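You operate a simulated robot arm through the tools that you are given. There is no shell and no other tool.

You run a simulated two-armed robot. Do the job below in one go: nothing can be reset, and whatever is moved stays where it is left.

JOB
Close the air slider, drain the trap bowl dry, open the slider again and set the regulator dial to 4.
Fine: the slider stays closed while the bowl drains; leave the other controls.

It is judged by the outcome, as a careful person would: the job done as asked, and still so three seconds after it is handed in. It fails if anything else is knocked over, pushed out of place, dropped, spilled or broken.

ROBOT AND FRAMES
Two 7-joint arms with fingered hands on one trunk that stands fixed in place. Base frame: the origin is at the foot of the trunk, x ahead of it, y to its left, z up. Lengths are in mm, angles in rad, forces in N, time in s.
The left shoulder is at [25, 125, 1328], the right one opposite. With the tool pointing down near the work surface each hand reaches from about 100 to 780 mm from the base axis, measured 20 degrees to its own side. Payload 4 kg a hand.
The TCP of each hand is the grasp point between the finger pads, 29 mm short of the fingertips. In the tool frame z runs along the fingers and y along their closing line. Largest opening 100 mm; the body of the gripper starts 34 mm behind the TCP. The gripper is a hand of 5 fingers: y runs from the thumb to the fingers, the wrist lies at [-15, -105, -177] in the tool frame, and closing takes about 1.5 s.
Orientation is that of the tool frame in the base frame, as [roll, pitch, yaw] about the fixed x, y, z axes, in that order (R = Rz(yaw) Ry(pitch) Rx(roll)). With the fingers straight down and the wrist toward the robot, the tool's x, y and z point along [0, 1, 0], [1, 0, 0] and [0, 0, -1] of the base frame.

CONTROLS
- The arms move only by the tool drive_tool. It takes "left_rows", "right_rows" or both (then of equal length, played together; a hand with none holds still); each is a list of rows, each a list of 7 numbers: the shift along the base's x, y, z in m, then the turn, a rotation vector about the base's x, y, z in rad, then the gripper command, from -1 (fully open) to 1 (shut), values between in proportion. In form: [[tx, ty, tz, rx, ry, rz, hand], ...]. A call has 1 to 20 rows; each row is the pose to reach, as a shift and turn from the pose commanded when the call began. A row lasts 0.2 s, in which the tool goes at most 50 mm and 0.15 rad; a call with a longer step from one row to the next is refused whole, and so is a gripper value outside its range. A pose out of reach is approached as far as the arm can. The call stops where the force on the tool passes 40 N (or 10 N more than at its start, if that is more) or the arm is blocked; 0.2 s more then pass. The fingers move at their own pace (about 45 mm/s each) and stop on an object; they squeeze with about 33 N. The grip force told is the motor's: it shows also when the fingers shut on nothing. Time passes only in rows, and 0.2 s behind the last, so rows that repeat a pose let the fingers close. It gives the time, the measured TCP pose, the force on the tool (base axes), the opening and the grip force at its end, in the units of the frame above (readings bear some noise), with the torque about the TCP (base axes, N m) and any sound that the robot's microphone picked up, and new pictures: "views" is both (left out), scene, wrist or none (wrist: the cameras of the hands that moved).
- Cameras (640 x 400 px; columns grow to the right, rows downward): "scene" is now at [107.3, -49.1, 1469.2]; the picture's right is [-0.50, -0.87, 0.00], its down [-0.33, 0.19, -0.93] and it looks along [0.81, -0.46, -0.37] (base axes); focal length 214 px, centre (320, 200). "left" rides on the left gripper at [-66, -86, -121] in its tool frame; the picture's right is [-0.76, -0.31, 0.58], its down [0.59, -0.70, 0.40] and it looks along [0.28, 0.64, 0.71] (tool axes); focal length 247 px, centre (320, 200). "right" rides on the right gripper at [66, -86, -121] in its tool frame; the picture's right is [-0.76, 0.31, -0.58], its down [-0.59, -0.70, 0.40] and it looks along [-0.28, 0.64, 0.71] (tool axes); focal length 247 px, centre (320, 200).
- raise_lower(by): slides the trunk up (or, below 0, down) by that many mm; the arms and the scene camera ride with it, the base frame stays. It gives what a move gives, with no picture.
- preshape(shape, hand): the hand has 5 fingers and takes this shape, open, in about a second: jaw (thumb against the fingers, like two jaws); tri (thumb and two fingers); tip (a fingertip pinch); poke (one finger out to press); point (the index stretched); flat (the hand flat); cup (the hand cupped); fist (a fist). The gripper value then closes the fingers along that shape, each until it touches; the sizes above hold for jaw. It gives what a move gives, with no picture.
- pan_tilt(pan, tilt): turns the head with the scene camera to pan (to the left, within 1.396 rad either way) and tilt (down, from -0.506 to 1.204), counted from straight ahead of the robot. It gives what a move gives, and a new picture of the scene camera.
- probe_pixels(camera, pixels): for up to 12 pixels [column, row] of the newest picture of that camera ("zoom" is the newest enlarged one), the place [x, y, z] in the base frame of the surface seen there, good to about 2 mm, but the place of the scene camera against the robot may be out by one fixed shift of up to 12 mm in any direction. No time passes.
- inspect(camera, box): a new picture of the part [left, top, right, bottom] of that camera's present view, enlarged. No time passes.
- finish_job(): hands the job in; it is judged then, once.

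Unless the task says otherwise, let go and move clear before handing in.

The tools are called after "Emit:" by a JSON object that holds its "fn" and its "kwargs". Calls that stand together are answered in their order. drive_tool: Moves the arms, as the interface text tells. Its arguments: {"type":"object","properties":{"left_rows":{"type":"array","items":{"type":"array","items":{"type":"number"}}},"right_rows":{"type":"array","items":{"type":"array","items":{"type":"number"}}},"views":{"type":"string","enum":["both","scene","wrist","none"]}},"required":[]} The other tools are called the same way: raise_lower (by) slides the trunk up or down; preshape (shape, hand) gives the hand a shape; pan_tilt (pan, tilt) turns the head that bears the scene camera; probe_pixels (camera, pixels) gives the place of the surface under pixels of a picture; inspect (camera, box) takes an enlarged picture of a part of a camera's view; finish_job () hands the job in.

At the start:

```text
time: 0.0
left_tool_pos: [605.5, -24.5, 1467.6]
left_tool_rot: [3.141, 0.0, 1.572]
left_ft_force: [-0.7, 0.2, -0.6]
left_wrist_torque: [0.01, 0.03, -0.01]
left_opening: 99.6
left_grip_force: 0.0
left_shape: jaw
right_tool_pos: [426.9, -479.0, 1435.7]
right_tool_rot: [-3.14, 0.0, 1.572]
right_ft_force: [-0.3, -0.5, 0.9]
right_wrist_torque: [-0.01, 0.05, -0.02]
right_opening: 99.9
right_grip_force: 0.0
right_shape: jaw
trunk travel left (down, up): [-525.0, 222.0]
head pan, tilt: [-0.518, 0.384]
```

scene: 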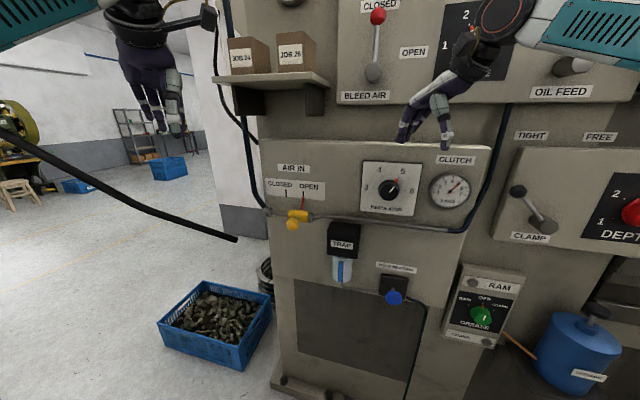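
right: 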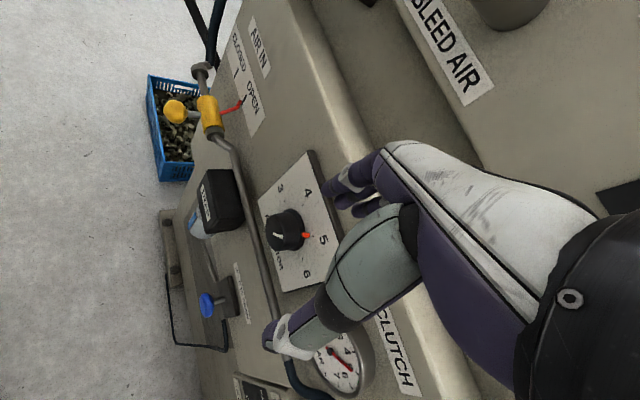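
left: 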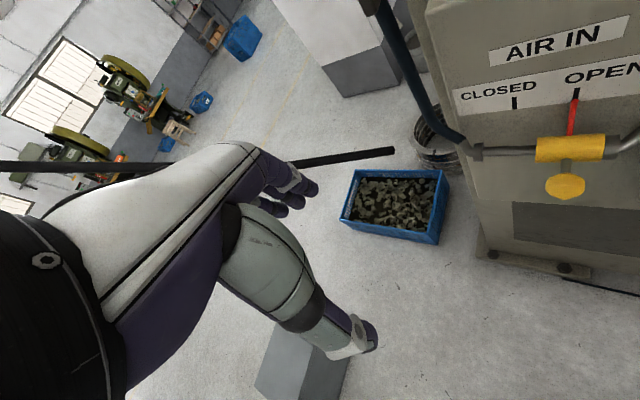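

The scene shows a panel with the AIR IN slider (yellow, about px 297,217), the regulator dial (390,188), the trap bowl (342,265) and a blue knob (393,297). I'll enlarge those parts before touching anything.

Emit:
{"fn": "inspect", "kwargs": {"camera": "scene", "box": [250, 140, 350, 240]}}

Emit:
{"fn": "inspect", "kwargs": {"camera": "scene", "box": [310, 200, 450, 320]}}

Emit:
{"fn": "inspect", "kwargs": {"camera": "scene", "box": [350, 145, 480, 230]}}

Emit:
{"fn": "probe_pixels", "kwargs": {"camera": "scene", "pixels": [[293, 225], [300, 214], [390, 188], [370, 170], [410, 205], [343, 240], [342, 268], [344, 285], [393, 297], [393, 280], [285, 190], [330, 310]]}}

```text
4.00 times, centred on (300, 190) of scene
```

zoom: 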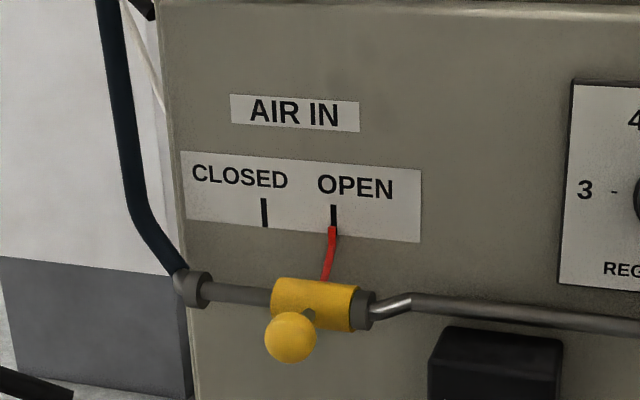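

```text
3.33 times, centred on (380, 260) of scene
```

zoom: 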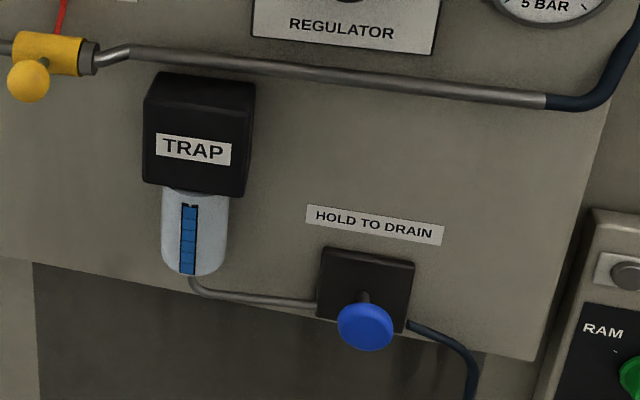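

```text
4.71 times, centred on (415, 188) of scene
```

zoom: 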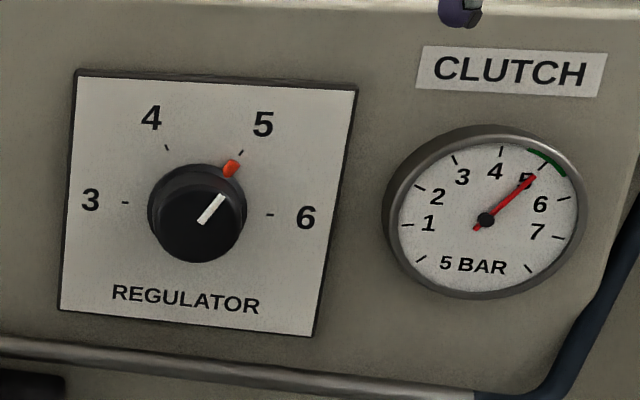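

```text
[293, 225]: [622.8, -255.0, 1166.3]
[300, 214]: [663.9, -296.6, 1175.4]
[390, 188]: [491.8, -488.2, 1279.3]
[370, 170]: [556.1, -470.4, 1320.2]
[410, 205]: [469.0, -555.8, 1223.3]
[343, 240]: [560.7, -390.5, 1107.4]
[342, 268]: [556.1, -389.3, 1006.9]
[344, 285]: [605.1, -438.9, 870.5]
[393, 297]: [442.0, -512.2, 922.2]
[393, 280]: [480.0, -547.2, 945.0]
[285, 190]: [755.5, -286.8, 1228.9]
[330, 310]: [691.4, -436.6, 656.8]
```

The slider pointer sits at OPEN, the bowl gauge is full, and the drain is a blue mushroom knob labelled HOLD TO DRAIN. I'll probe the panel to find its plane and compare the scene camera with the wrist cameras.

Emit:
{"fn": "probe_pixels", "kwargs": {"camera": "scene", "pixels": [[270, 160], [340, 160], [345, 200], [430, 160], [470, 215], [320, 265], [440, 240], [400, 255], [280, 215], [330, 218], [440, 231], [303, 201]]}}

Emit:
{"fn": "probe_pixels", "kwargs": {"camera": "right", "pixels": [[175, 112], [209, 115], [285, 230], [307, 236], [277, 233], [210, 304], [225, 298], [218, 195], [240, 103], [270, 200], [310, 270], [195, 225]]}}

Emit:
{"fn": "probe_pixels", "kwargs": {"camera": "left", "pixels": [[565, 186], [570, 148], [572, 118], [576, 95], [514, 103], [500, 150], [625, 143], [540, 150], [603, 147], [560, 40]]}}

Emit:
{"fn": "inspect", "kwargs": {"camera": "right", "box": [150, 60, 350, 340]}}

Emit:
{"fn": "inspect", "kwargs": {"camera": "left", "box": [440, 60, 640, 220]}}

```text
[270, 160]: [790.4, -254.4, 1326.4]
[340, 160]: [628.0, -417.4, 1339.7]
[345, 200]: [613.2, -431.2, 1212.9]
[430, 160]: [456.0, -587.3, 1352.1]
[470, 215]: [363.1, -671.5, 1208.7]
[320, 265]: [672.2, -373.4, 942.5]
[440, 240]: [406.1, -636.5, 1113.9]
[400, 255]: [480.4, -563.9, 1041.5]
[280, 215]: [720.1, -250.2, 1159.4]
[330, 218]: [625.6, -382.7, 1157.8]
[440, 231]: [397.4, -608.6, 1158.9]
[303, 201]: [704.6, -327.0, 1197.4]
```

```text
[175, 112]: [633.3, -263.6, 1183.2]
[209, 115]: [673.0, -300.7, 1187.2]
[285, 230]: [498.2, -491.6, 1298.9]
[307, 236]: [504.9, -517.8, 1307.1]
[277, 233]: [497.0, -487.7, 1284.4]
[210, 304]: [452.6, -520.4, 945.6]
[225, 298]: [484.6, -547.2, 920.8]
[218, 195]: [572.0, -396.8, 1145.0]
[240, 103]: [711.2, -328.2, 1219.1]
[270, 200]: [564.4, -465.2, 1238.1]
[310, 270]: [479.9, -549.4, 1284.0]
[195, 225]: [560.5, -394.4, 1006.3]
```

```text
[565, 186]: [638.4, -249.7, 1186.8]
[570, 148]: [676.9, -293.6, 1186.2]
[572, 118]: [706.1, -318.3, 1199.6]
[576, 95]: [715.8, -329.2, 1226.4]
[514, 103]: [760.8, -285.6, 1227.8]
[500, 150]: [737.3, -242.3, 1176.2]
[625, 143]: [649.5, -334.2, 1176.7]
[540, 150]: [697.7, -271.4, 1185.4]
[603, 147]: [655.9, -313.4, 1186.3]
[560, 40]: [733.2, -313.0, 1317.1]
```

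```text
1.43 times, centred on (250, 200) of right
```

zoom: 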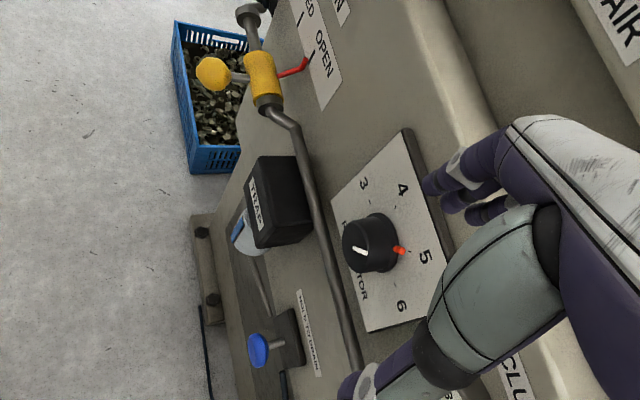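

```text
2.50 times, centred on (540, 140) of left
```

zoom: 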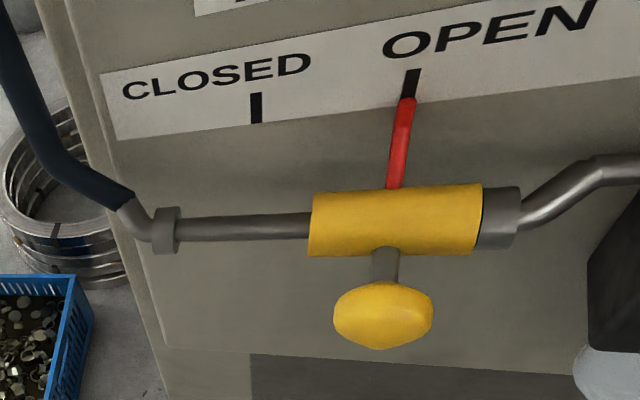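

The panel is a vertical plane near x−y ≈ 1045, facing the robot at 45°. The wrist cameras agree on the ball handle at about (643, −257, 1171), so the scene camera looks roughly (6, 4, 12) mm off. Next I'll probe the obstacles around it: shelf, upper panel, lever and trap.

Emit:
{"fn": "probe_pixels", "kwargs": {"camera": "scene", "pixels": [[220, 78], [270, 82], [325, 82], [318, 105], [378, 17], [373, 72], [365, 100], [380, 146], [490, 150], [355, 60], [240, 55], [290, 55]]}}

Emit:
{"fn": "probe_pixels", "kwargs": {"camera": "scene", "pixels": [[297, 217], [307, 216], [268, 212], [448, 190], [393, 305], [381, 297], [405, 298], [393, 289], [335, 262], [349, 262], [516, 190], [572, 66]]}}

Emit:
{"fn": "inspect", "kwargs": {"camera": "scene", "box": [200, 0, 520, 200]}}

```text
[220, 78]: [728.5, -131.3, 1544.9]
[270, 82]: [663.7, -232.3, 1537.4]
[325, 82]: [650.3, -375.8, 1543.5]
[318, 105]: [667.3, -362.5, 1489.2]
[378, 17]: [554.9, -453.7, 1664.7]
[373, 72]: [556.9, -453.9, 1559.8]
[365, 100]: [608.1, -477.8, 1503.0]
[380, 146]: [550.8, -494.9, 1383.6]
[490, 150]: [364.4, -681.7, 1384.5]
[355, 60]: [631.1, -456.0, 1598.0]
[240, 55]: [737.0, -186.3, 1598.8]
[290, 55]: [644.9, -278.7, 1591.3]
```

```text
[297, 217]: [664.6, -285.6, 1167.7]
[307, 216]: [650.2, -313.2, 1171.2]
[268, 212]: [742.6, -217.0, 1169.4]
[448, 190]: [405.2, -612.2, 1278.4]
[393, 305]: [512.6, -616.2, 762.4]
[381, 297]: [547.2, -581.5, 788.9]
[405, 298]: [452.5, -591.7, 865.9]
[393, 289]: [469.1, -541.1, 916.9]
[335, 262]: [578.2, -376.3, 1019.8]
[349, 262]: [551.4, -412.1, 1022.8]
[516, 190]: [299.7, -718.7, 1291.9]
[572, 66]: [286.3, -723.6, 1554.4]
```

```text
2.00 times, centred on (360, 100) of scene
```

zoom: 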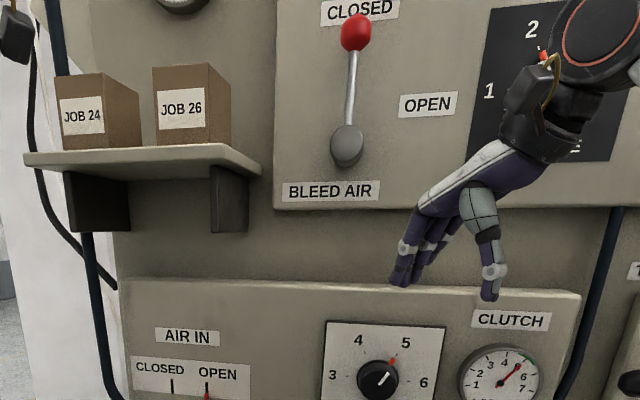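

The shelf front sits at about d = 106 mm off the panel and z ≈ 1540, so approaching below it is clear. I'll swing the left hand to face the panel squarely, 150 mm in front of the yellow ball.

Emit:
{"fn": "drive_tool", "kwargs": {"left_rows": [[-0.0049, -0.009, -0.0212, -0.0439, -0.1059, -0.0439, -1], [-0.0098, -0.0179, -0.0424, -0.0877, -0.2118, -0.0877, -1], [-0.0147, -0.0269, -0.0636, -0.1316, -0.3176, -0.1316, -1], [-0.0196, -0.0359, -0.0847, -0.1754, -0.4235, -0.1754, -1], [-0.0245, -0.0448, -0.1059, -0.2193, -0.5294, -0.2193, -1], [-0.0294, -0.0538, -0.1271, -0.2631, -0.6353, -0.2631, -1], [-0.0343, -0.0628, -0.1483, -0.307, -0.7412, -0.307, -1], [-0.0391, -0.0717, -0.1695, -0.3509, -0.847, -0.3509, -1], [-0.044, -0.0807, -0.1907, -0.3947, -0.9529, -0.3947, -1], [-0.0489, -0.0896, -0.2119, -0.4386, -1.0588, -0.4386, -1], [-0.0538, -0.0986, -0.233, -0.4824, -1.1647, -0.4824, -1], [-0.0587, -0.1076, -0.2542, -0.5263, -1.2706, -0.5263, -1], [-0.0636, -0.1165, -0.2754, -0.5701, -1.3764, -0.5701, -1], [-0.0685, -0.1255, -0.2966, -0.614, -1.4823, -0.614, -1]], "views": "both"}}

```text
time: 3.0
left_tool_pos: [537.8, -150.7, 1170.9]
left_tool_rot: [1.571, 0.001, 0.785]
left_ft_force: [1.0, 0.4, 0.3]
left_wrist_torque: [0.01, 0.02, -0.02]
left_opening: 99.8
left_grip_force: 0.1
left_shape: jaw
right_tool_pos: [426.4, -477.9, 1435.6]
right_tool_rot: [-3.141, 0.0, 1.573]
right_ft_force: [0.6, 0.0, -0.8]
right_wrist_torque: [0.04, -0.03, 0.01]
right_opening: 99.9
right_grip_force: 0.1
right_shape: jaw
trunk travel left (down, up): [-525.0, 222.0]
head pan, tilt: [-0.518, 0.384]
```

scene: 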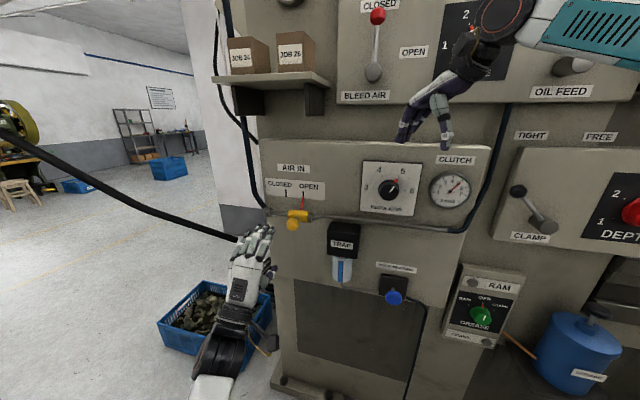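
left: 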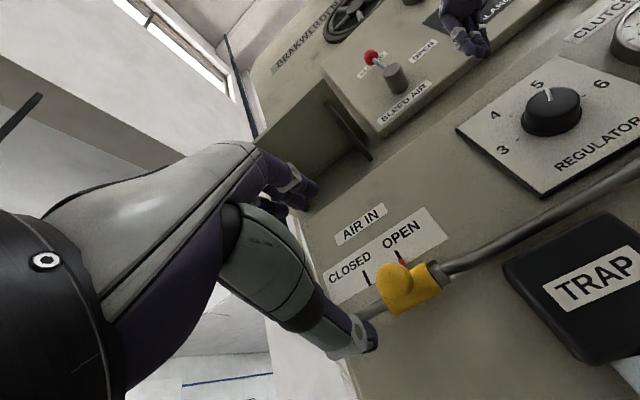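

The left hand faces the panel squarely, with the ball at px (395,282) in its camera. I'll measure the ball, stem and marks from here.

Emit:
{"fn": "probe_pixels", "kwargs": {"camera": "left", "pixels": [[394, 282], [408, 281], [385, 275], [420, 285], [435, 270], [400, 258], [367, 278], [398, 253], [550, 115], [550, 92], [590, 160], [455, 262]]}}

Emit:
{"fn": "inspect", "kwargs": {"camera": "left", "box": [330, 210, 490, 330]}}

Emit:
{"fn": "inspect", "kwargs": {"camera": "scene", "box": [200, 180, 330, 300]}}

```text
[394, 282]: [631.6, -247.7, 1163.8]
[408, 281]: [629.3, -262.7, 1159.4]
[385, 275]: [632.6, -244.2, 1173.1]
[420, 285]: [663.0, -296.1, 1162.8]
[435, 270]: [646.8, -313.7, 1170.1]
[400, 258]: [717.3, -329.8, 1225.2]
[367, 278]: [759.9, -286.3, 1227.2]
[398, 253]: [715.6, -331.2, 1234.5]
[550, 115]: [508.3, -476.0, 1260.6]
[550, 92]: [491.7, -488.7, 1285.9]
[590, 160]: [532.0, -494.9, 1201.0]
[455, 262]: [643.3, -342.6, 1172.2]
```

```text
3.33 times, centred on (410, 270) of left
```

zoom: 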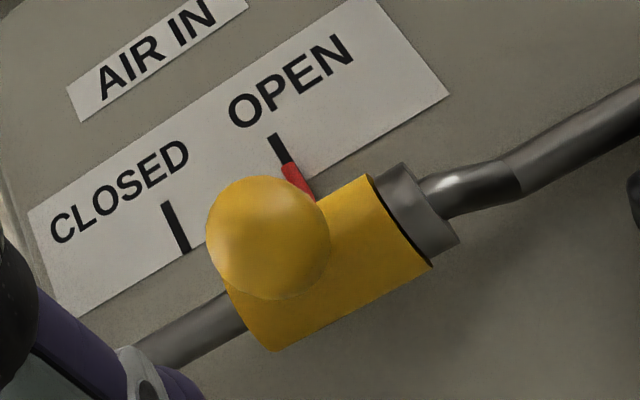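

```text
3.33 times, centred on (265, 240) of scene
```

zoom: 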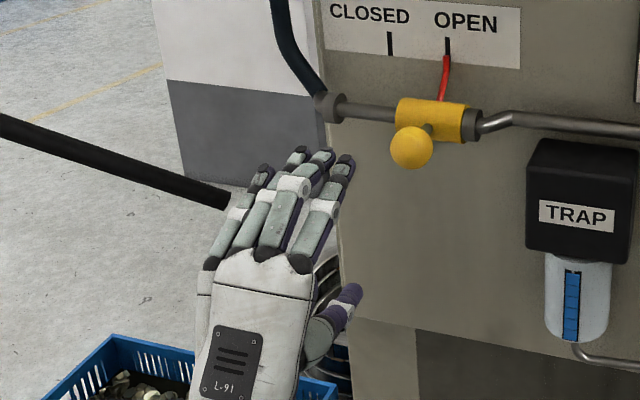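

The ball centre works out at about (645.5, −256, 1169.5) with a 17.5 mm radius, and its stem runs back into the slider body. I'll advance the left hand part of the way and check the alignment.

Emit:
{"fn": "drive_tool", "kwargs": {"left_rows": [[0.0175, -0.0171, -0.0003, 0, 0, 0, -1], [0.035, -0.0343, -0.0006, 0, 0, 0, -1], [0.0525, -0.0514, -0.0009, 0, 0, 0, -1], [0.07, -0.0685, -0.0012, 0, 0, 0, -1]], "views": "both"}}

Emit:
{"fn": "inspect", "kwargs": {"camera": "scene", "box": [220, 160, 350, 280]}}

```text
time: 4.0
left_tool_pos: [607.0, -218.9, 1170.5]
left_tool_rot: [1.571, 0.0, 0.783]
left_ft_force: [0.2, 0.0, 0.0]
left_wrist_torque: [-0.01, 0.03, 0.01]
left_opening: 99.5
left_grip_force: 0.0
left_shape: jaw
right_tool_pos: [426.0, -480.1, 1436.3]
right_tool_rot: [3.141, -0.002, 1.572]
right_ft_force: [0.9, -0.7, 0.3]
right_wrist_torque: [-0.04, -0.03, 0.0]
right_opening: 99.7
right_grip_force: 0.0
right_shape: jaw
trunk travel left (down, up): [-525.0, 222.0]
head pan, tilt: [-0.518, 0.384]
```

scene: 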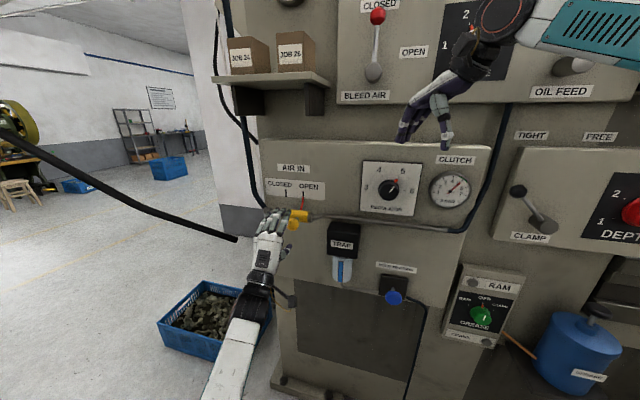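
left: 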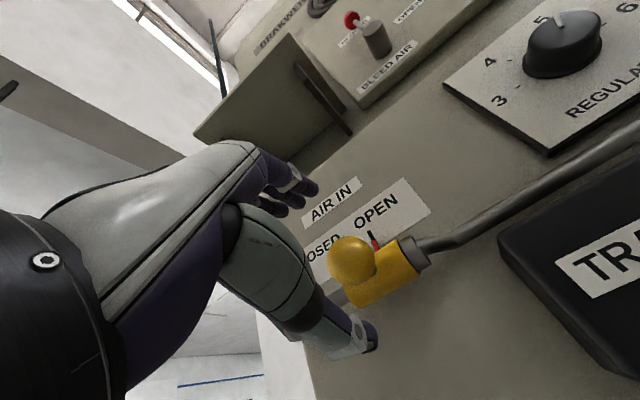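

```text
3.33 times, centred on (285, 220) of scene
```

zoom: 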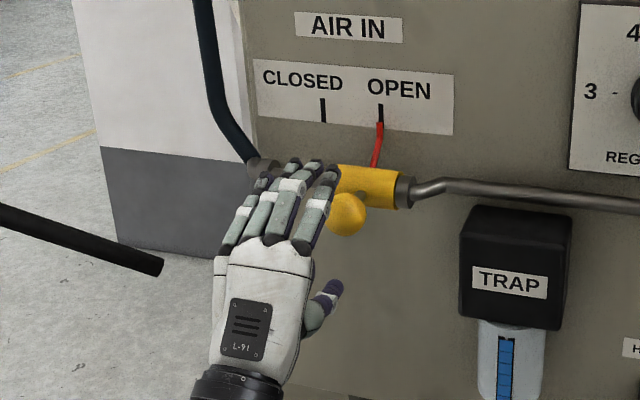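

The hand is aligned: the TCP projects to px (310,242), between the thumb and the fingers, and the ball at (350,258) is drifting toward it. I'll go the last stretch and close on the ball.

Emit:
{"fn": "drive_tool", "kwargs": {"left_rows": [[0.012, -0.0118, -0.0002, 0, 0, 0, -1], [0.024, -0.0235, -0.0004, 0, 0, 0, -1], [0.035, -0.0343, -0.0006, 0, 0, 0, -1]], "views": "both"}}

Emit:
{"fn": "inspect", "kwargs": {"camera": "scene", "box": [220, 160, 350, 280]}}

```text
time: 4.8
left_tool_pos: [642.6, -253.6, 1169.3]
left_tool_rot: [1.573, 0.002, 0.783]
left_ft_force: [0.1, 0.7, -0.1]
left_wrist_torque: [0.02, -0.03, -0.01]
left_opening: 99.7
left_grip_force: 0.1
left_shape: jaw
right_tool_pos: [426.8, -480.6, 1436.8]
right_tool_rot: [-3.141, 0.0, 1.57]
right_ft_force: [0.2, -0.2, 0.0]
right_wrist_torque: [0.02, 0.02, 0.0]
right_opening: 99.9
right_grip_force: 0.0
right_shape: jaw
trunk travel left (down, up): [-525.0, 222.0]
head pan, tilt: [-0.518, 0.384]
```

scene: 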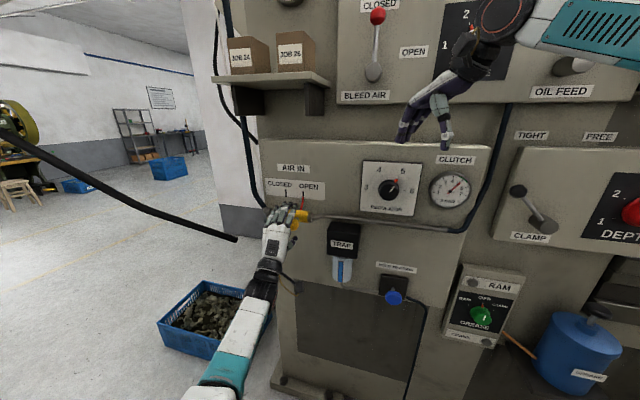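
left: 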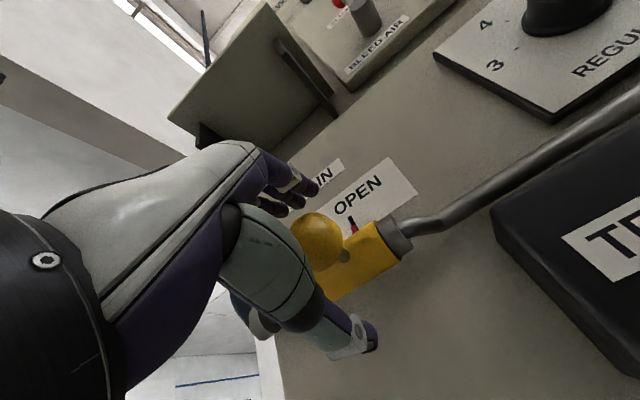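

```text
3.33 times, centred on (285, 220) of scene
```

zoom: 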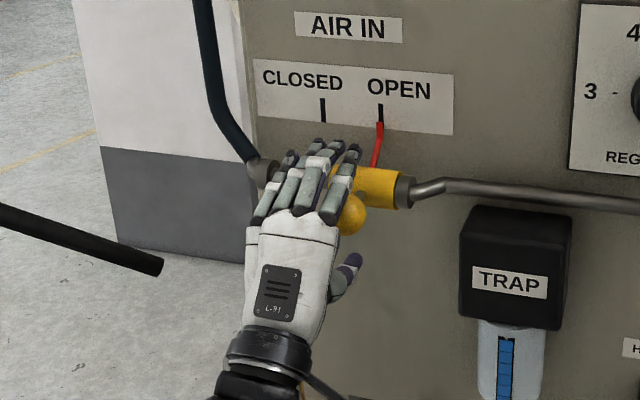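

The ball, at px (318,240), is between thumb and fingers. I'll close the left hand in place.

Emit:
{"fn": "drive_tool", "kwargs": {"left_rows": [[0, 0, 0, 0, 0, 0, 1], [0, 0, 0, 0, 0, 0, 1], [0, 0, 0, 0, 0, 0, 1], [0, 0, 0, 0, 0, 0, 1], [0, 0, 0, 0, 0, 0, 1], [0, 0, 0, 0, 0, 0, 1], [0, 0, 0, 0, 0, 0, 1], [0, 0, 0, 0, 0, 0, 1]], "views": "both"}}

Emit:
{"fn": "inspect", "kwargs": {"camera": "scene", "box": [220, 160, 350, 280]}}

```text
time: 6.6
left_tool_pos: [642.3, -253.2, 1169.5]
left_tool_rot: [1.572, 0.001, 0.787]
left_ft_force: [6.3, -5.4, 1.3]
left_wrist_torque: [-0.06, -0.03, -0.01]
left_opening: 23.8
left_grip_force: 33.4
left_shape: jaw
right_tool_pos: [427.3, -480.2, 1435.6]
right_tool_rot: [3.141, -0.001, 1.572]
right_ft_force: [0.3, -0.1, 0.2]
right_wrist_torque: [-0.05, -0.02, -0.03]
right_opening: 100.0
right_grip_force: 0.1
right_shape: jaw
trunk travel left (down, up): [-525.0, 222.0]
head pan, tilt: [-0.518, 0.384]
```

scene: 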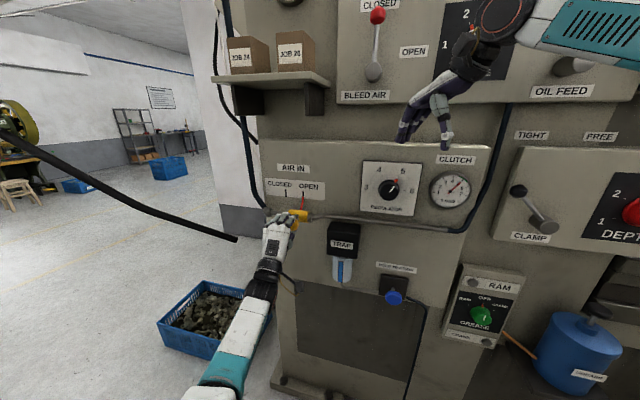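
left: 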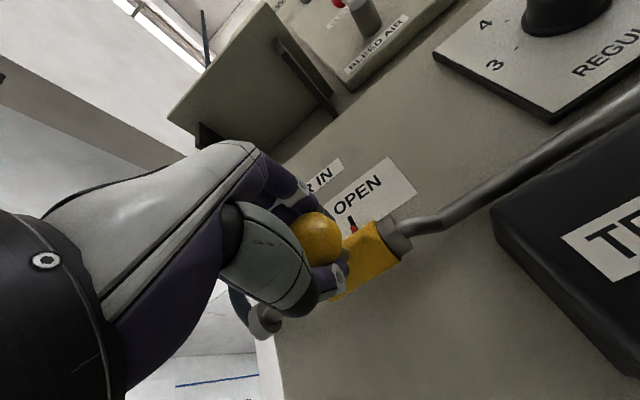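

```text
3.33 times, centred on (285, 220) of scene
```

zoom: 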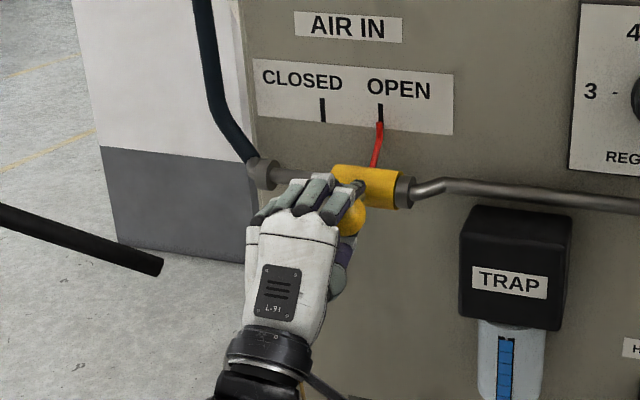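

The grip holds at 33 N with the pointer still at OPEN. I'll slide 62 mm along the pipe toward CLOSED, direction (+0.707, +0.707, 0), in small steps.

Emit:
{"fn": "drive_tool", "kwargs": {"left_rows": [[0.004, 0.004, 0, 0, 0, 0, 1], [0.009, 0.009, 0, 0, 0, 0, 1], [0.014, 0.014, 0, 0, 0, 0, 1], [0.019, 0.019, 0, 0, 0, 0, 1], [0.024, 0.024, 0, 0, 0, 0, 1], [0.029, 0.029, 0, 0, 0, 0, 1], [0.034, 0.034, 0, 0, 0, 0, 1], [0.039, 0.039, 0, 0, 0, 0, 1], [0.042, 0.042, 0, 0, 0, 0, 1], [0.0438, 0.0438, 0, 0, 0, 0, 1]], "views": "both"}}

Emit:
{"fn": "inspect", "kwargs": {"camera": "scene", "box": [220, 160, 350, 280]}}

```text
time: 8.8
left_tool_pos: [686.2, -209.3, 1168.2]
left_tool_rot: [1.573, 0.0, 0.785]
left_ft_force: [10.4, -10.4, 4.2]
left_wrist_torque: [-0.09, -0.06, -0.06]
left_opening: 23.6
left_grip_force: 32.8
left_shape: jaw
right_tool_pos: [428.2, -480.7, 1435.7]
right_tool_rot: [3.141, 0.0, 1.571]
right_ft_force: [-0.4, 0.2, -0.2]
right_wrist_torque: [-0.01, -0.02, 0.03]
right_opening: 99.9
right_grip_force: 0.1
right_shape: jaw
trunk travel left (down, up): [-525.0, 222.0]
head pan, tilt: [-0.518, 0.384]
```

scene: 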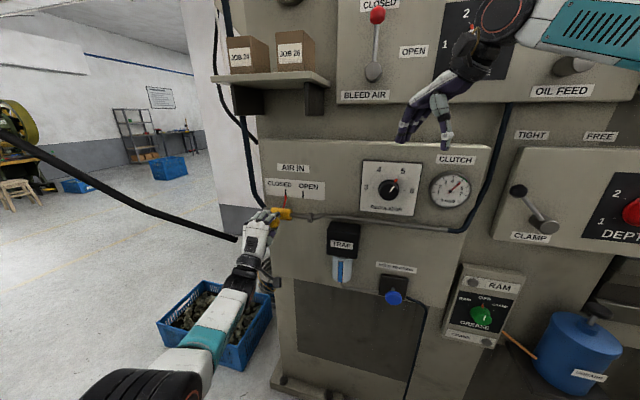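
left: 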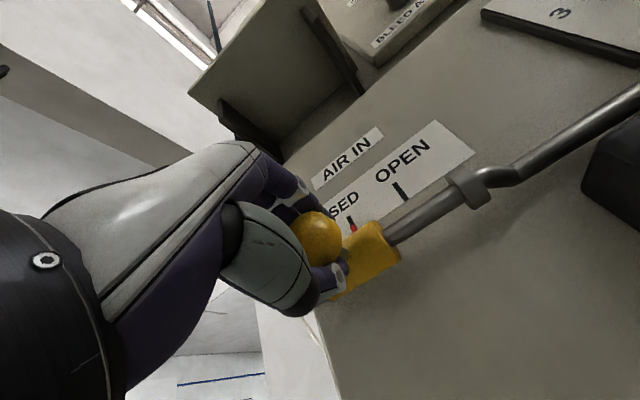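

```text
3.33 times, centred on (285, 220) of scene
```

zoom: 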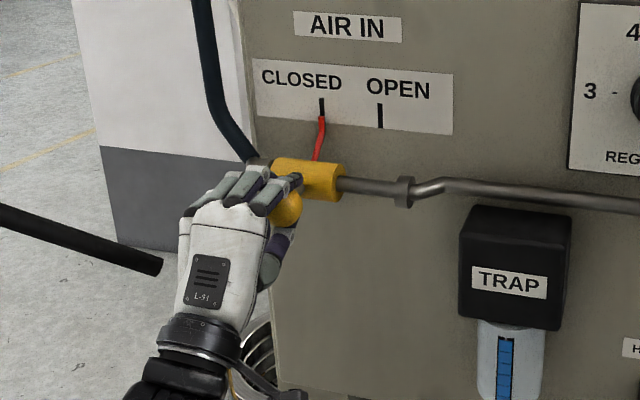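

The red pointer now lines up with the CLOSED mark at zoom (322,110). I'll nudge a couple of mm more to find out if it's at its stop.

Emit:
{"fn": "drive_tool", "kwargs": {"left_rows": [[0.001, 0.001, 0, 0, 0, 0, 1], [0.002, 0.002, 0, 0, 0, 0, 1], [0.003, 0.003, 0, 0, 0, 0, 1]], "views": "both"}}

Emit:
{"fn": "inspect", "kwargs": {"camera": "scene", "box": [250, 160, 310, 240]}}

```text
time: 9.6
left_tool_pos: [686.8, -209.3, 1167.8]
left_tool_rot: [1.574, 0.0, 0.785]
left_ft_force: [7.2, -14.6, -0.3]
left_wrist_torque: [-0.04, -0.09, -0.06]
left_opening: 24.1
left_grip_force: 33.0
left_shape: jaw
right_tool_pos: [428.9, -482.0, 1434.4]
right_tool_rot: [-3.141, -0.002, 1.572]
right_ft_force: [0.3, 0.0, 0.4]
right_wrist_torque: [-0.01, -0.04, -0.02]
right_opening: 99.8
right_grip_force: 0.0
right_shape: jaw
trunk travel left (down, up): [-525.0, 222.0]
head pan, tilt: [-0.518, 0.384]
```

scene: 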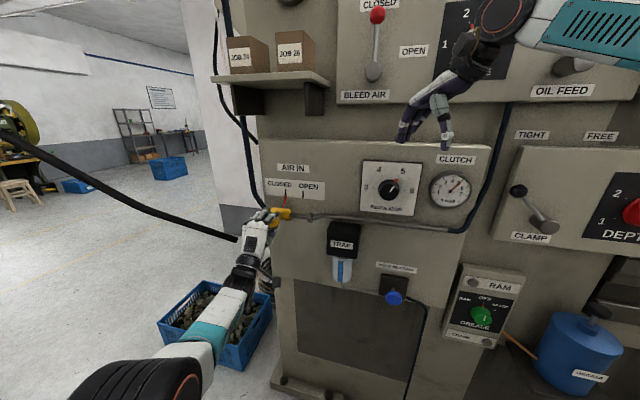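
left: 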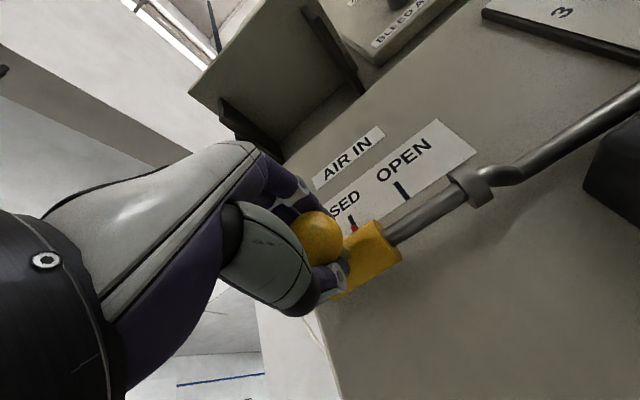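

```text
5.00 times, centred on (280, 200) of scene
```

zoom: 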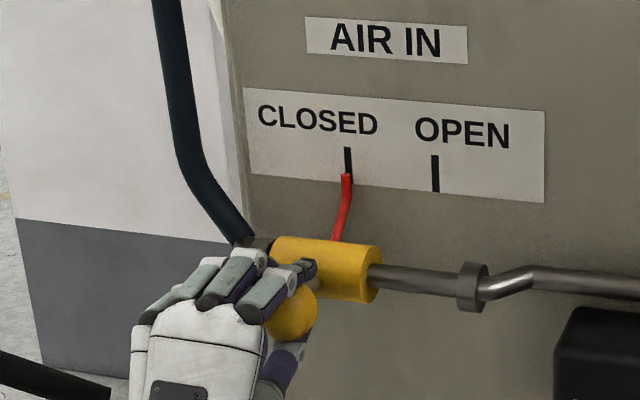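

The hand stopped after 0.4 mm of the commanded 4 mm and reads about 5 N of reaction, so the slider is hard against its CLOSED stop. The left hand keeps holding it there while I swing the right hand down in front of the HOLD TO DRAIN knob.

Emit:
{"fn": "drive_tool", "kwargs": {"right_rows": [[-0.03, 0.03, 0, 0, 0, 0, -1], [-0.06, 0.06, 0, 0, 0, 0, -1], [-0.09, 0.09, 0, 0, 0, 0, -1], [-0.0889, 0.0882, -0.0359, -0.0439, -0.1059, -0.0439, -1], [-0.0879, 0.0864, -0.0717, -0.0877, -0.2118, -0.0877, -1], [-0.0868, 0.0846, -0.1076, -0.1316, -0.3176, -0.1316, -1], [-0.0857, 0.0829, -0.1434, -0.1754, -0.4235, -0.1754, -1], [-0.0846, 0.0811, -0.1793, -0.2193, -0.5294, -0.2193, -1], [-0.0836, 0.0793, -0.2151, -0.2631, -0.6353, -0.2631, -1], [-0.0825, 0.0775, -0.251, -0.307, -0.7412, -0.307, -1], [-0.0814, 0.0757, -0.2869, -0.3509, -0.847, -0.3509, -1], [-0.0804, 0.0739, -0.3227, -0.3947, -0.9529, -0.3947, -1], [-0.0793, 0.0721, -0.3586, -0.4386, -1.0588, -0.4386, -1], [-0.0782, 0.0704, -0.3944, -0.4824, -1.1647, -0.4824, -1], [-0.0771, 0.0686, -0.4303, -0.5263, -1.2706, -0.5263, -1], [-0.0761, 0.0668, -0.4661, -0.5701, -1.3764, -0.5701, -1], [-0.075, 0.065, -0.502, -0.614, -1.4823, -0.614, -1]], "views": "both"}}

```text
time: 10.8
left_tool_pos: [688.0, -212.0, 1167.1]
left_tool_rot: [1.579, 0.002, 0.786]
left_ft_force: [13.1, -13.7, 3.0]
left_wrist_torque: [-0.01, 0.01, 0.02]
left_opening: 23.7
left_grip_force: 32.8
left_shape: jaw
right_tool_pos: [341.3, -394.2, 1369.0]
right_tool_rot: [2.941, 0.076, 1.482]
right_ft_force: [0.7, -0.8, 0.8]
right_wrist_torque: [0.0, 0.05, -0.03]
right_opening: 100.1
right_grip_force: 0.1
right_shape: jaw
trunk travel left (down, up): [-525.0, 222.0]
head pan, tilt: [-0.518, 0.384]
stopped in row 6 (left hand): the force on the tool passed its limit at 42 N (the readings are from after the stop); the commanded pose is now the measured one
```

scene: 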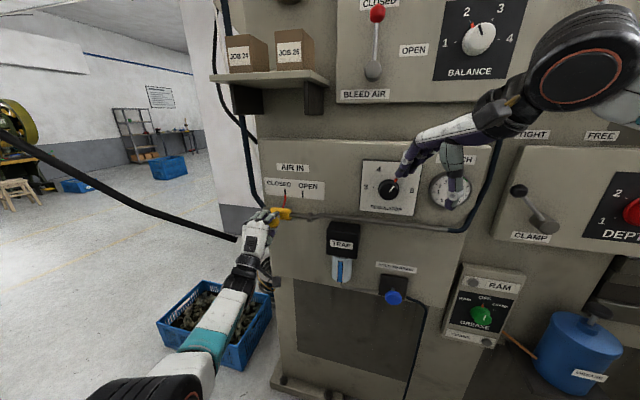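
right: 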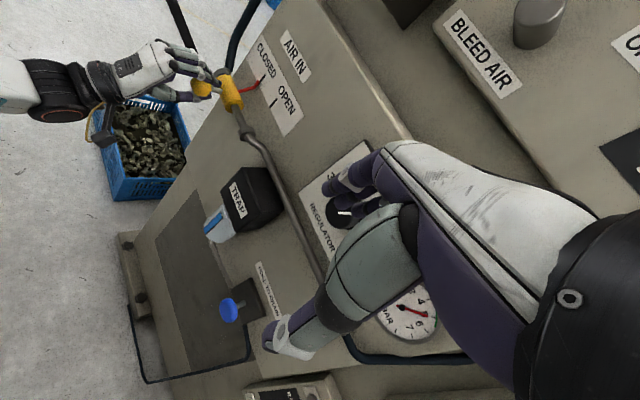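

The left hand tripped the 40 N limit because it was winding up against the stop; the slider is still at CLOSED. I'll open the left hand in place and see whether the slider stays closed on its own.

Emit:
{"fn": "drive_tool", "kwargs": {"left_rows": [[0, 0, 0, 0, 0, 0, -0.5], [0, 0, 0, 0, 0, 0, -1], [0, 0, 0, 0, 0, 0, -1], [0, 0, 0, 0, 0, 0, -1], [0, 0, 0, 0, 0, 0, -1], [0, 0, 0, 0, 0, 0, -1], [0, 0, 0, 0, 0, 0, -1], [0, 0, 0, 0, 0, 0, -1]], "views": "both"}}

Emit:
{"fn": "inspect", "kwargs": {"camera": "scene", "box": [250, 160, 310, 240]}}

```text
time: 12.6
left_tool_pos: [686.8, -206.7, 1169.1]
left_tool_rot: [1.577, 0.003, 0.785]
left_ft_force: [0.3, -0.4, -0.3]
left_wrist_torque: [-0.04, 0.04, 0.03]
left_opening: 99.8
left_grip_force: 0.1
left_shape: jaw
right_tool_pos: [338.4, -391.3, 1370.6]
right_tool_rot: [2.94, 0.077, 1.482]
right_ft_force: [-0.2, 0.5, -0.1]
right_wrist_torque: [0.02, -0.04, -0.01]
right_opening: 99.9
right_grip_force: 0.1
right_shape: jaw
trunk travel left (down, up): [-525.0, 222.0]
head pan, tilt: [-0.518, 0.384]
```

scene: 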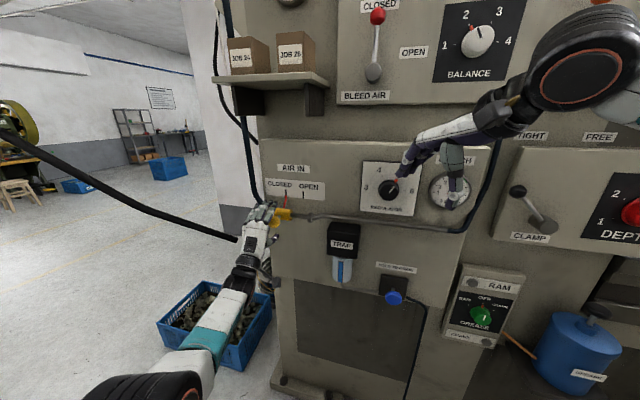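
left: 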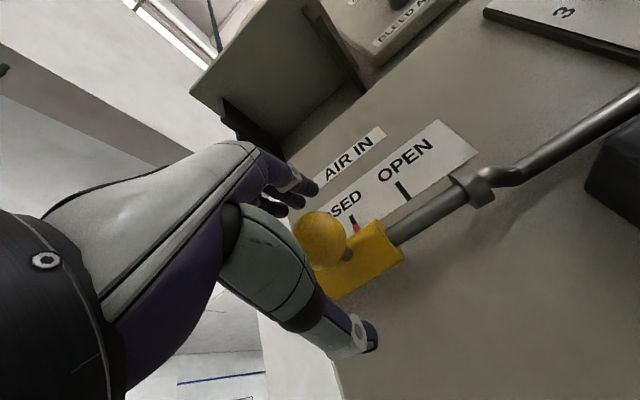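

```text
5.00 times, centred on (280, 200) of scene
```

zoom: 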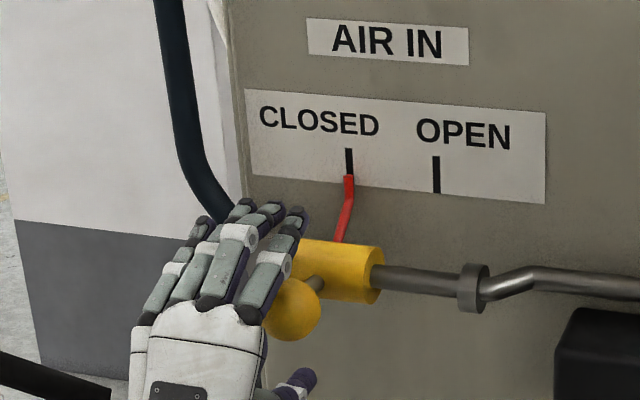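

The slider stays at CLOSED with the hand open (pointer at zoom (348,180)). Now the right hand carries on down and turns to face the drain knob.

Emit:
{"fn": "drive_tool", "kwargs": {"right_rows": [[0.0011, -0.0018, -0.0363, -0.0439, -0.1059, -0.0439, -1], [0.0022, -0.0037, -0.0727, -0.0877, -0.2118, -0.0877, -1], [0.0033, -0.0055, -0.109, -0.1316, -0.3176, -0.1316, -1], [0.0043, -0.0073, -0.1453, -0.1754, -0.4235, -0.1754, -1], [0.0054, -0.0092, -0.1817, -0.2193, -0.5294, -0.2193, -1], [0.0065, -0.011, -0.218, -0.2631, -0.6353, -0.2631, -1], [0.0076, -0.0128, -0.2543, -0.307, -0.7412, -0.307, -1], [0.0087, -0.0147, -0.2907, -0.3509, -0.847, -0.3509, -1], [0.0098, -0.0165, -0.327, -0.3947, -0.9529, -0.3947, -1], [0.0108, -0.0183, -0.3633, -0.4386, -1.0588, -0.4386, -1], [0.0119, -0.0202, -0.3997, -0.4824, -1.1647, -0.4824, -1], [0.013, -0.022, -0.436, -0.5263, -1.2706, -0.5263, -1]], "views": "both"}}

Emit:
{"fn": "inspect", "kwargs": {"camera": "scene", "box": [250, 160, 310, 240]}}

```text
time: 15.2
left_tool_pos: [687.3, -206.3, 1168.9]
left_tool_rot: [1.577, 0.003, 0.787]
left_ft_force: [0.4, 0.9, 1.1]
left_wrist_torque: [0.0, -0.03, -0.02]
left_opening: 99.7
left_grip_force: 0.0
left_shape: jaw
right_tool_pos: [352.0, -413.4, 935.9]
right_tool_rot: [1.582, 0.007, 0.789]
right_ft_force: [0.0, 0.0, 0.4]
right_wrist_torque: [0.01, -0.04, 0.0]
right_opening: 99.8
right_grip_force: 0.1
right_shape: jaw
right hand out of reach, approached as far as the arm can: row 2, 3, 4, 5, 6
trunk travel left (down, up): [-525.0, 222.0]
head pan, tilt: [-0.518, 0.384]
```

scene: 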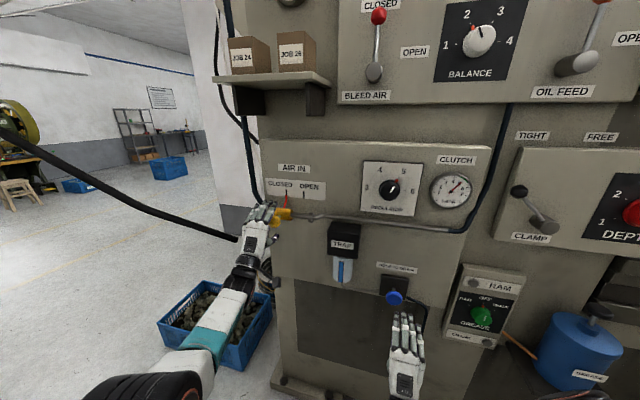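
right: 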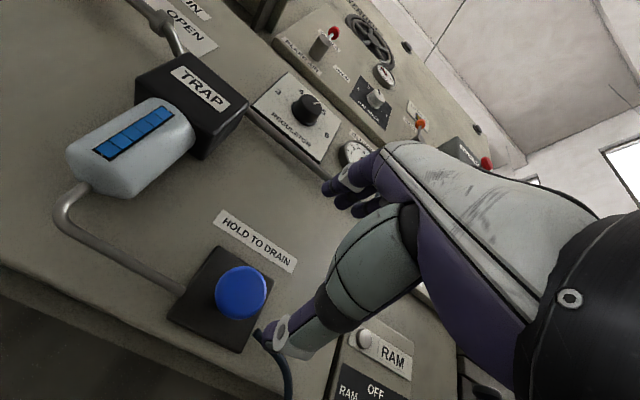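

```text
5.00 times, centred on (280, 200) of scene
```

zoom: 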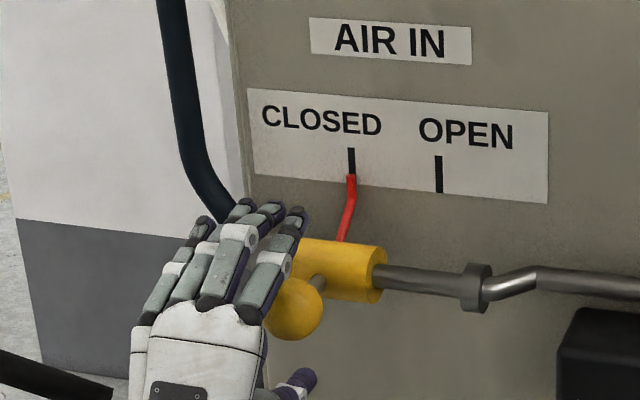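

The right hand is in front of the drain knob at px (241,292), and its camera also has a clear view of the bowl's level strip at px (133,133). I'll measure the knob and set the poke shape.

Emit:
{"fn": "probe_pixels", "kwargs": {"camera": "right", "pixels": [[241, 292], [225, 285], [256, 300], [246, 275], [236, 310], [200, 300], [240, 335], [250, 245], [300, 340], [133, 133], [120, 170], [305, 108]]}}

Emit:
{"fn": "preshape", "kwargs": {"hand": "right", "shape": "poke"}}

Emit:
{"fn": "inspect", "kwargs": {"camera": "right", "box": [40, 60, 440, 380]}}

```text
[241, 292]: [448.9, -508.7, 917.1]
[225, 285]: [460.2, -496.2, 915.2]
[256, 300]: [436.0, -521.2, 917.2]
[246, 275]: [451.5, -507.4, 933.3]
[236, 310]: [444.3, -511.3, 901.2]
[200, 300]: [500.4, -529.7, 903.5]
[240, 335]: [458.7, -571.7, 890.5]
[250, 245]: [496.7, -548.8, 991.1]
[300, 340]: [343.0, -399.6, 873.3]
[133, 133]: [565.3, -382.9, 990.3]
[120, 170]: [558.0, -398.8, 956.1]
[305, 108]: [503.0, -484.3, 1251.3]
```

```text
time: 16.1
left_tool_pos: [686.2, -207.6, 1169.3]
left_tool_rot: [1.577, 0.003, 0.787]
left_ft_force: [0.2, 0.5, 0.2]
left_wrist_torque: [-0.01, 0.02, -0.02]
left_opening: 99.8
left_grip_force: 0.1
left_shape: jaw
right_tool_pos: [349.7, -413.5, 936.5]
right_tool_rot: [1.585, 0.008, 0.787]
right_ft_force: [-1.2, 0.1, 0.4]
right_wrist_torque: [0.01, 0.01, 0.0]
right_opening: 0.0
right_grip_force: 0.0
right_shape: poke
trunk travel left (down, up): [-525.0, 222.0]
head pan, tilt: [-0.518, 0.384]
```

```text
1.25 times, centred on (240, 220) of right
```

zoom: 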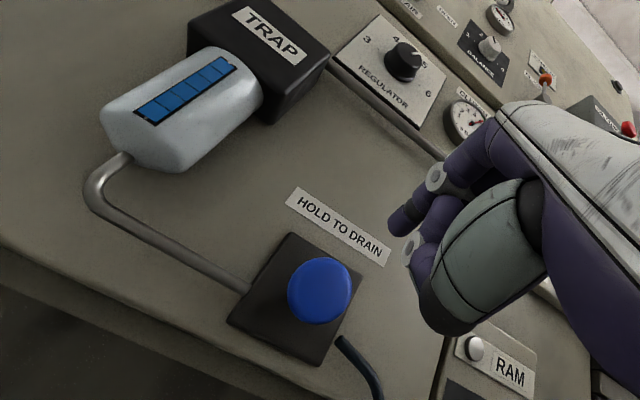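

The knob centre is (449, −509, 917), about 36 mm across with its face 62 mm off the panel. I'll locate the poking fingertip relative to the TCP.

Emit:
{"fn": "inspect", "kwargs": {"camera": "right", "box": [270, 160, 390, 280]}}

Emit:
{"fn": "inspect", "kwargs": {"camera": "scene", "box": [340, 240, 460, 360]}}

Emit:
{"fn": "probe_pixels", "kwargs": {"camera": "right", "pixels": [[298, 242], [304, 236], [312, 228], [318, 215], [325, 200], [310, 255], [320, 250], [330, 280], [296, 240], [345, 180]]}}

```text
3.33 times, centred on (330, 220) of right
```

zoom: 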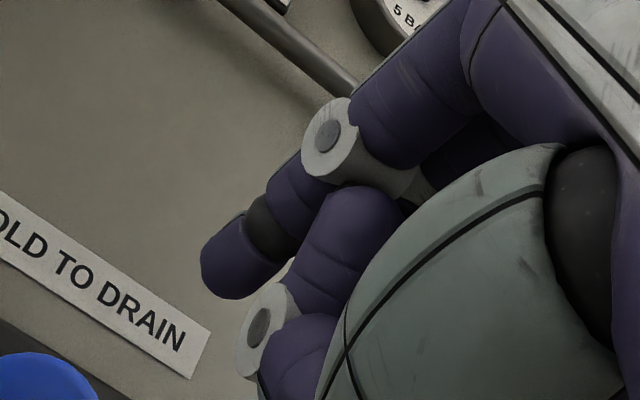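

```text
3.33 times, centred on (400, 300) of scene
```

zoom: 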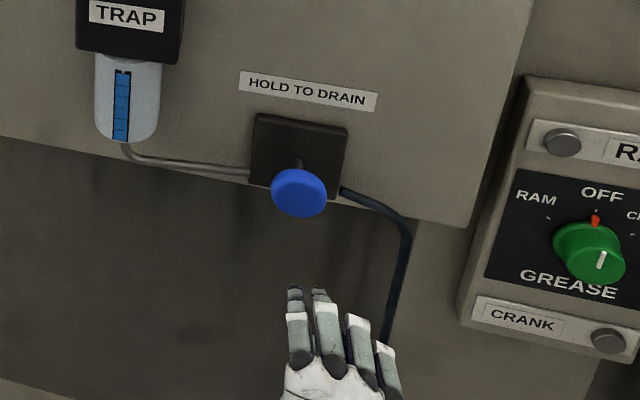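

```text
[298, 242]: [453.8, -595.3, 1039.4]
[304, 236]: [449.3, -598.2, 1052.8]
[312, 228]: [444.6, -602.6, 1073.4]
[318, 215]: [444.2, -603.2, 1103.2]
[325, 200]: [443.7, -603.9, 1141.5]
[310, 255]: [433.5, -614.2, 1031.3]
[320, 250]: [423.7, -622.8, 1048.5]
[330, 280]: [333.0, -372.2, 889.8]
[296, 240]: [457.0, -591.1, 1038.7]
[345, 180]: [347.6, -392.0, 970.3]
```

The "right" probes used the older picture, so I'll zoom again and probe through the zoom picture for the finger's real place.

Emit:
{"fn": "inspect", "kwargs": {"camera": "right", "box": [250, 160, 410, 280]}}

```text
3.33 times, centred on (330, 220) of right
```

zoom: 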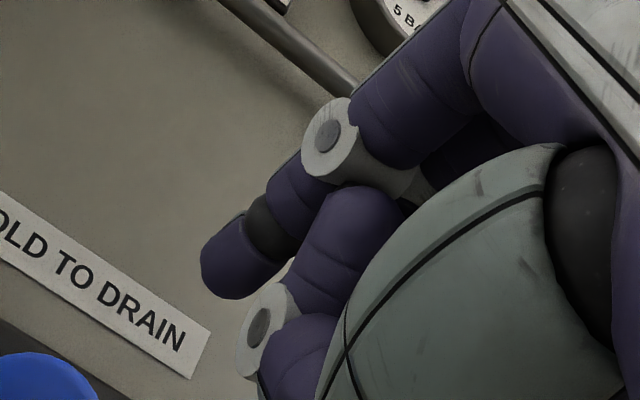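

Emit:
{"fn": "probe_pixels", "kwargs": {"camera": "zoom", "pixels": [[212, 270], [225, 285], [230, 250], [245, 240], [280, 210], [330, 130], [270, 330], [300, 300], [260, 340], [300, 370], [400, 330], [360, 380]]}}

```text
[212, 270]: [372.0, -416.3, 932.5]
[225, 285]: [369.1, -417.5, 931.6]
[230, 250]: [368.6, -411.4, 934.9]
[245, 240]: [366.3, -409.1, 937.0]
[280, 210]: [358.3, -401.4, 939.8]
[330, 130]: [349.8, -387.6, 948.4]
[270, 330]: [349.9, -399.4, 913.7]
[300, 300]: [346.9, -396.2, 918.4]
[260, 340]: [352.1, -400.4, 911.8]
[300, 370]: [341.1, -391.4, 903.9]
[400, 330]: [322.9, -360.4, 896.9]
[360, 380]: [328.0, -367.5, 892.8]
```

The poke fingertip sits about 8 mm left of and 20 mm beyond the TCP. I'll bring it to roughly 10 mm short of the knob centre and look.

Emit:
{"fn": "drive_tool", "kwargs": {"right_rows": [[0.0138, -0.0157, -0.0034, 0, 0, 0, -1], [0.0277, -0.0314, -0.0068, 0, 0, 0, -1], [0.0415, -0.0471, -0.0102, 0, 0, 0, -1], [0.0554, -0.0628, -0.0136, 0, 0, 0, -1], [0.068, -0.077, -0.017, 0, 0, 0, -1]], "views": "both"}}

Emit:
{"fn": "inspect", "kwargs": {"camera": "right", "box": [210, 160, 370, 320]}}

Emit:
{"fn": "inspect", "kwargs": {"camera": "scene", "box": [340, 240, 460, 360]}}

```text
time: 17.3
left_tool_pos: [686.2, -206.7, 1168.8]
left_tool_rot: [1.579, 0.003, 0.786]
left_ft_force: [0.3, -0.6, -0.2]
left_wrist_torque: [0.02, 0.03, -0.01]
left_opening: 99.7
left_grip_force: 0.1
left_shape: jaw
right_tool_pos: [418.9, -489.9, 918.4]
right_tool_rot: [1.583, 0.006, 0.788]
right_ft_force: [0.7, -0.9, 0.6]
right_wrist_torque: [-0.01, 0.0, 0.04]
right_opening: 0.2
right_grip_force: 0.2
right_shape: poke
trunk travel left (down, up): [-525.0, 222.0]
head pan, tilt: [-0.518, 0.384]
```

scene: 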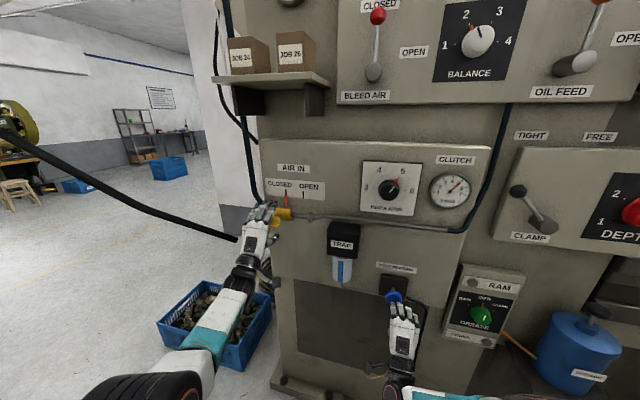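
right: 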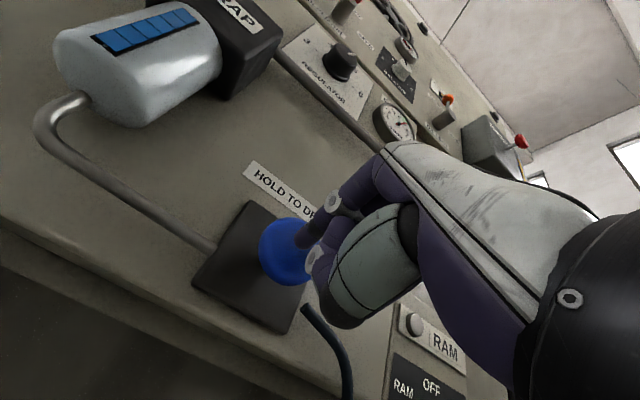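

```text
2.50 times, centred on (290, 240) of right
```

zoom: 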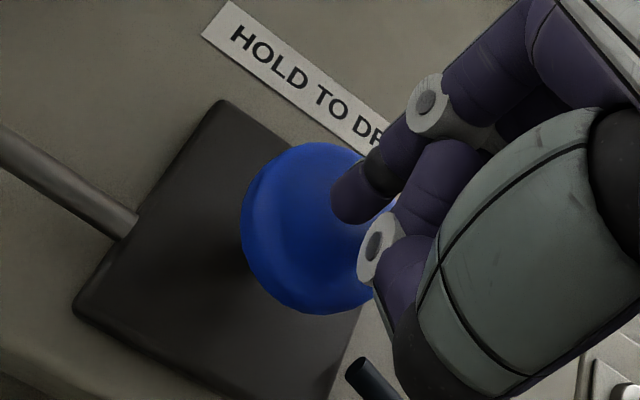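

```text
3.33 times, centred on (400, 300) of scene
```

zoom: 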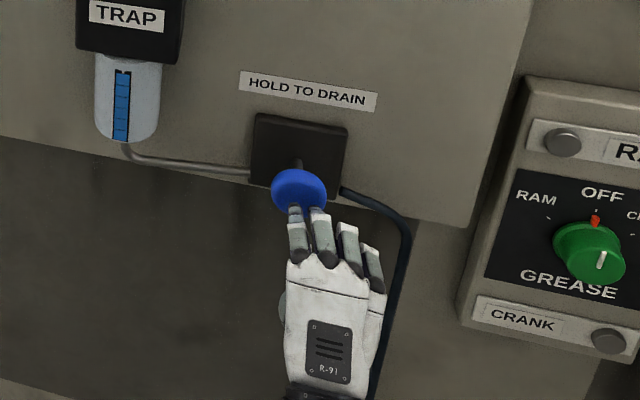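

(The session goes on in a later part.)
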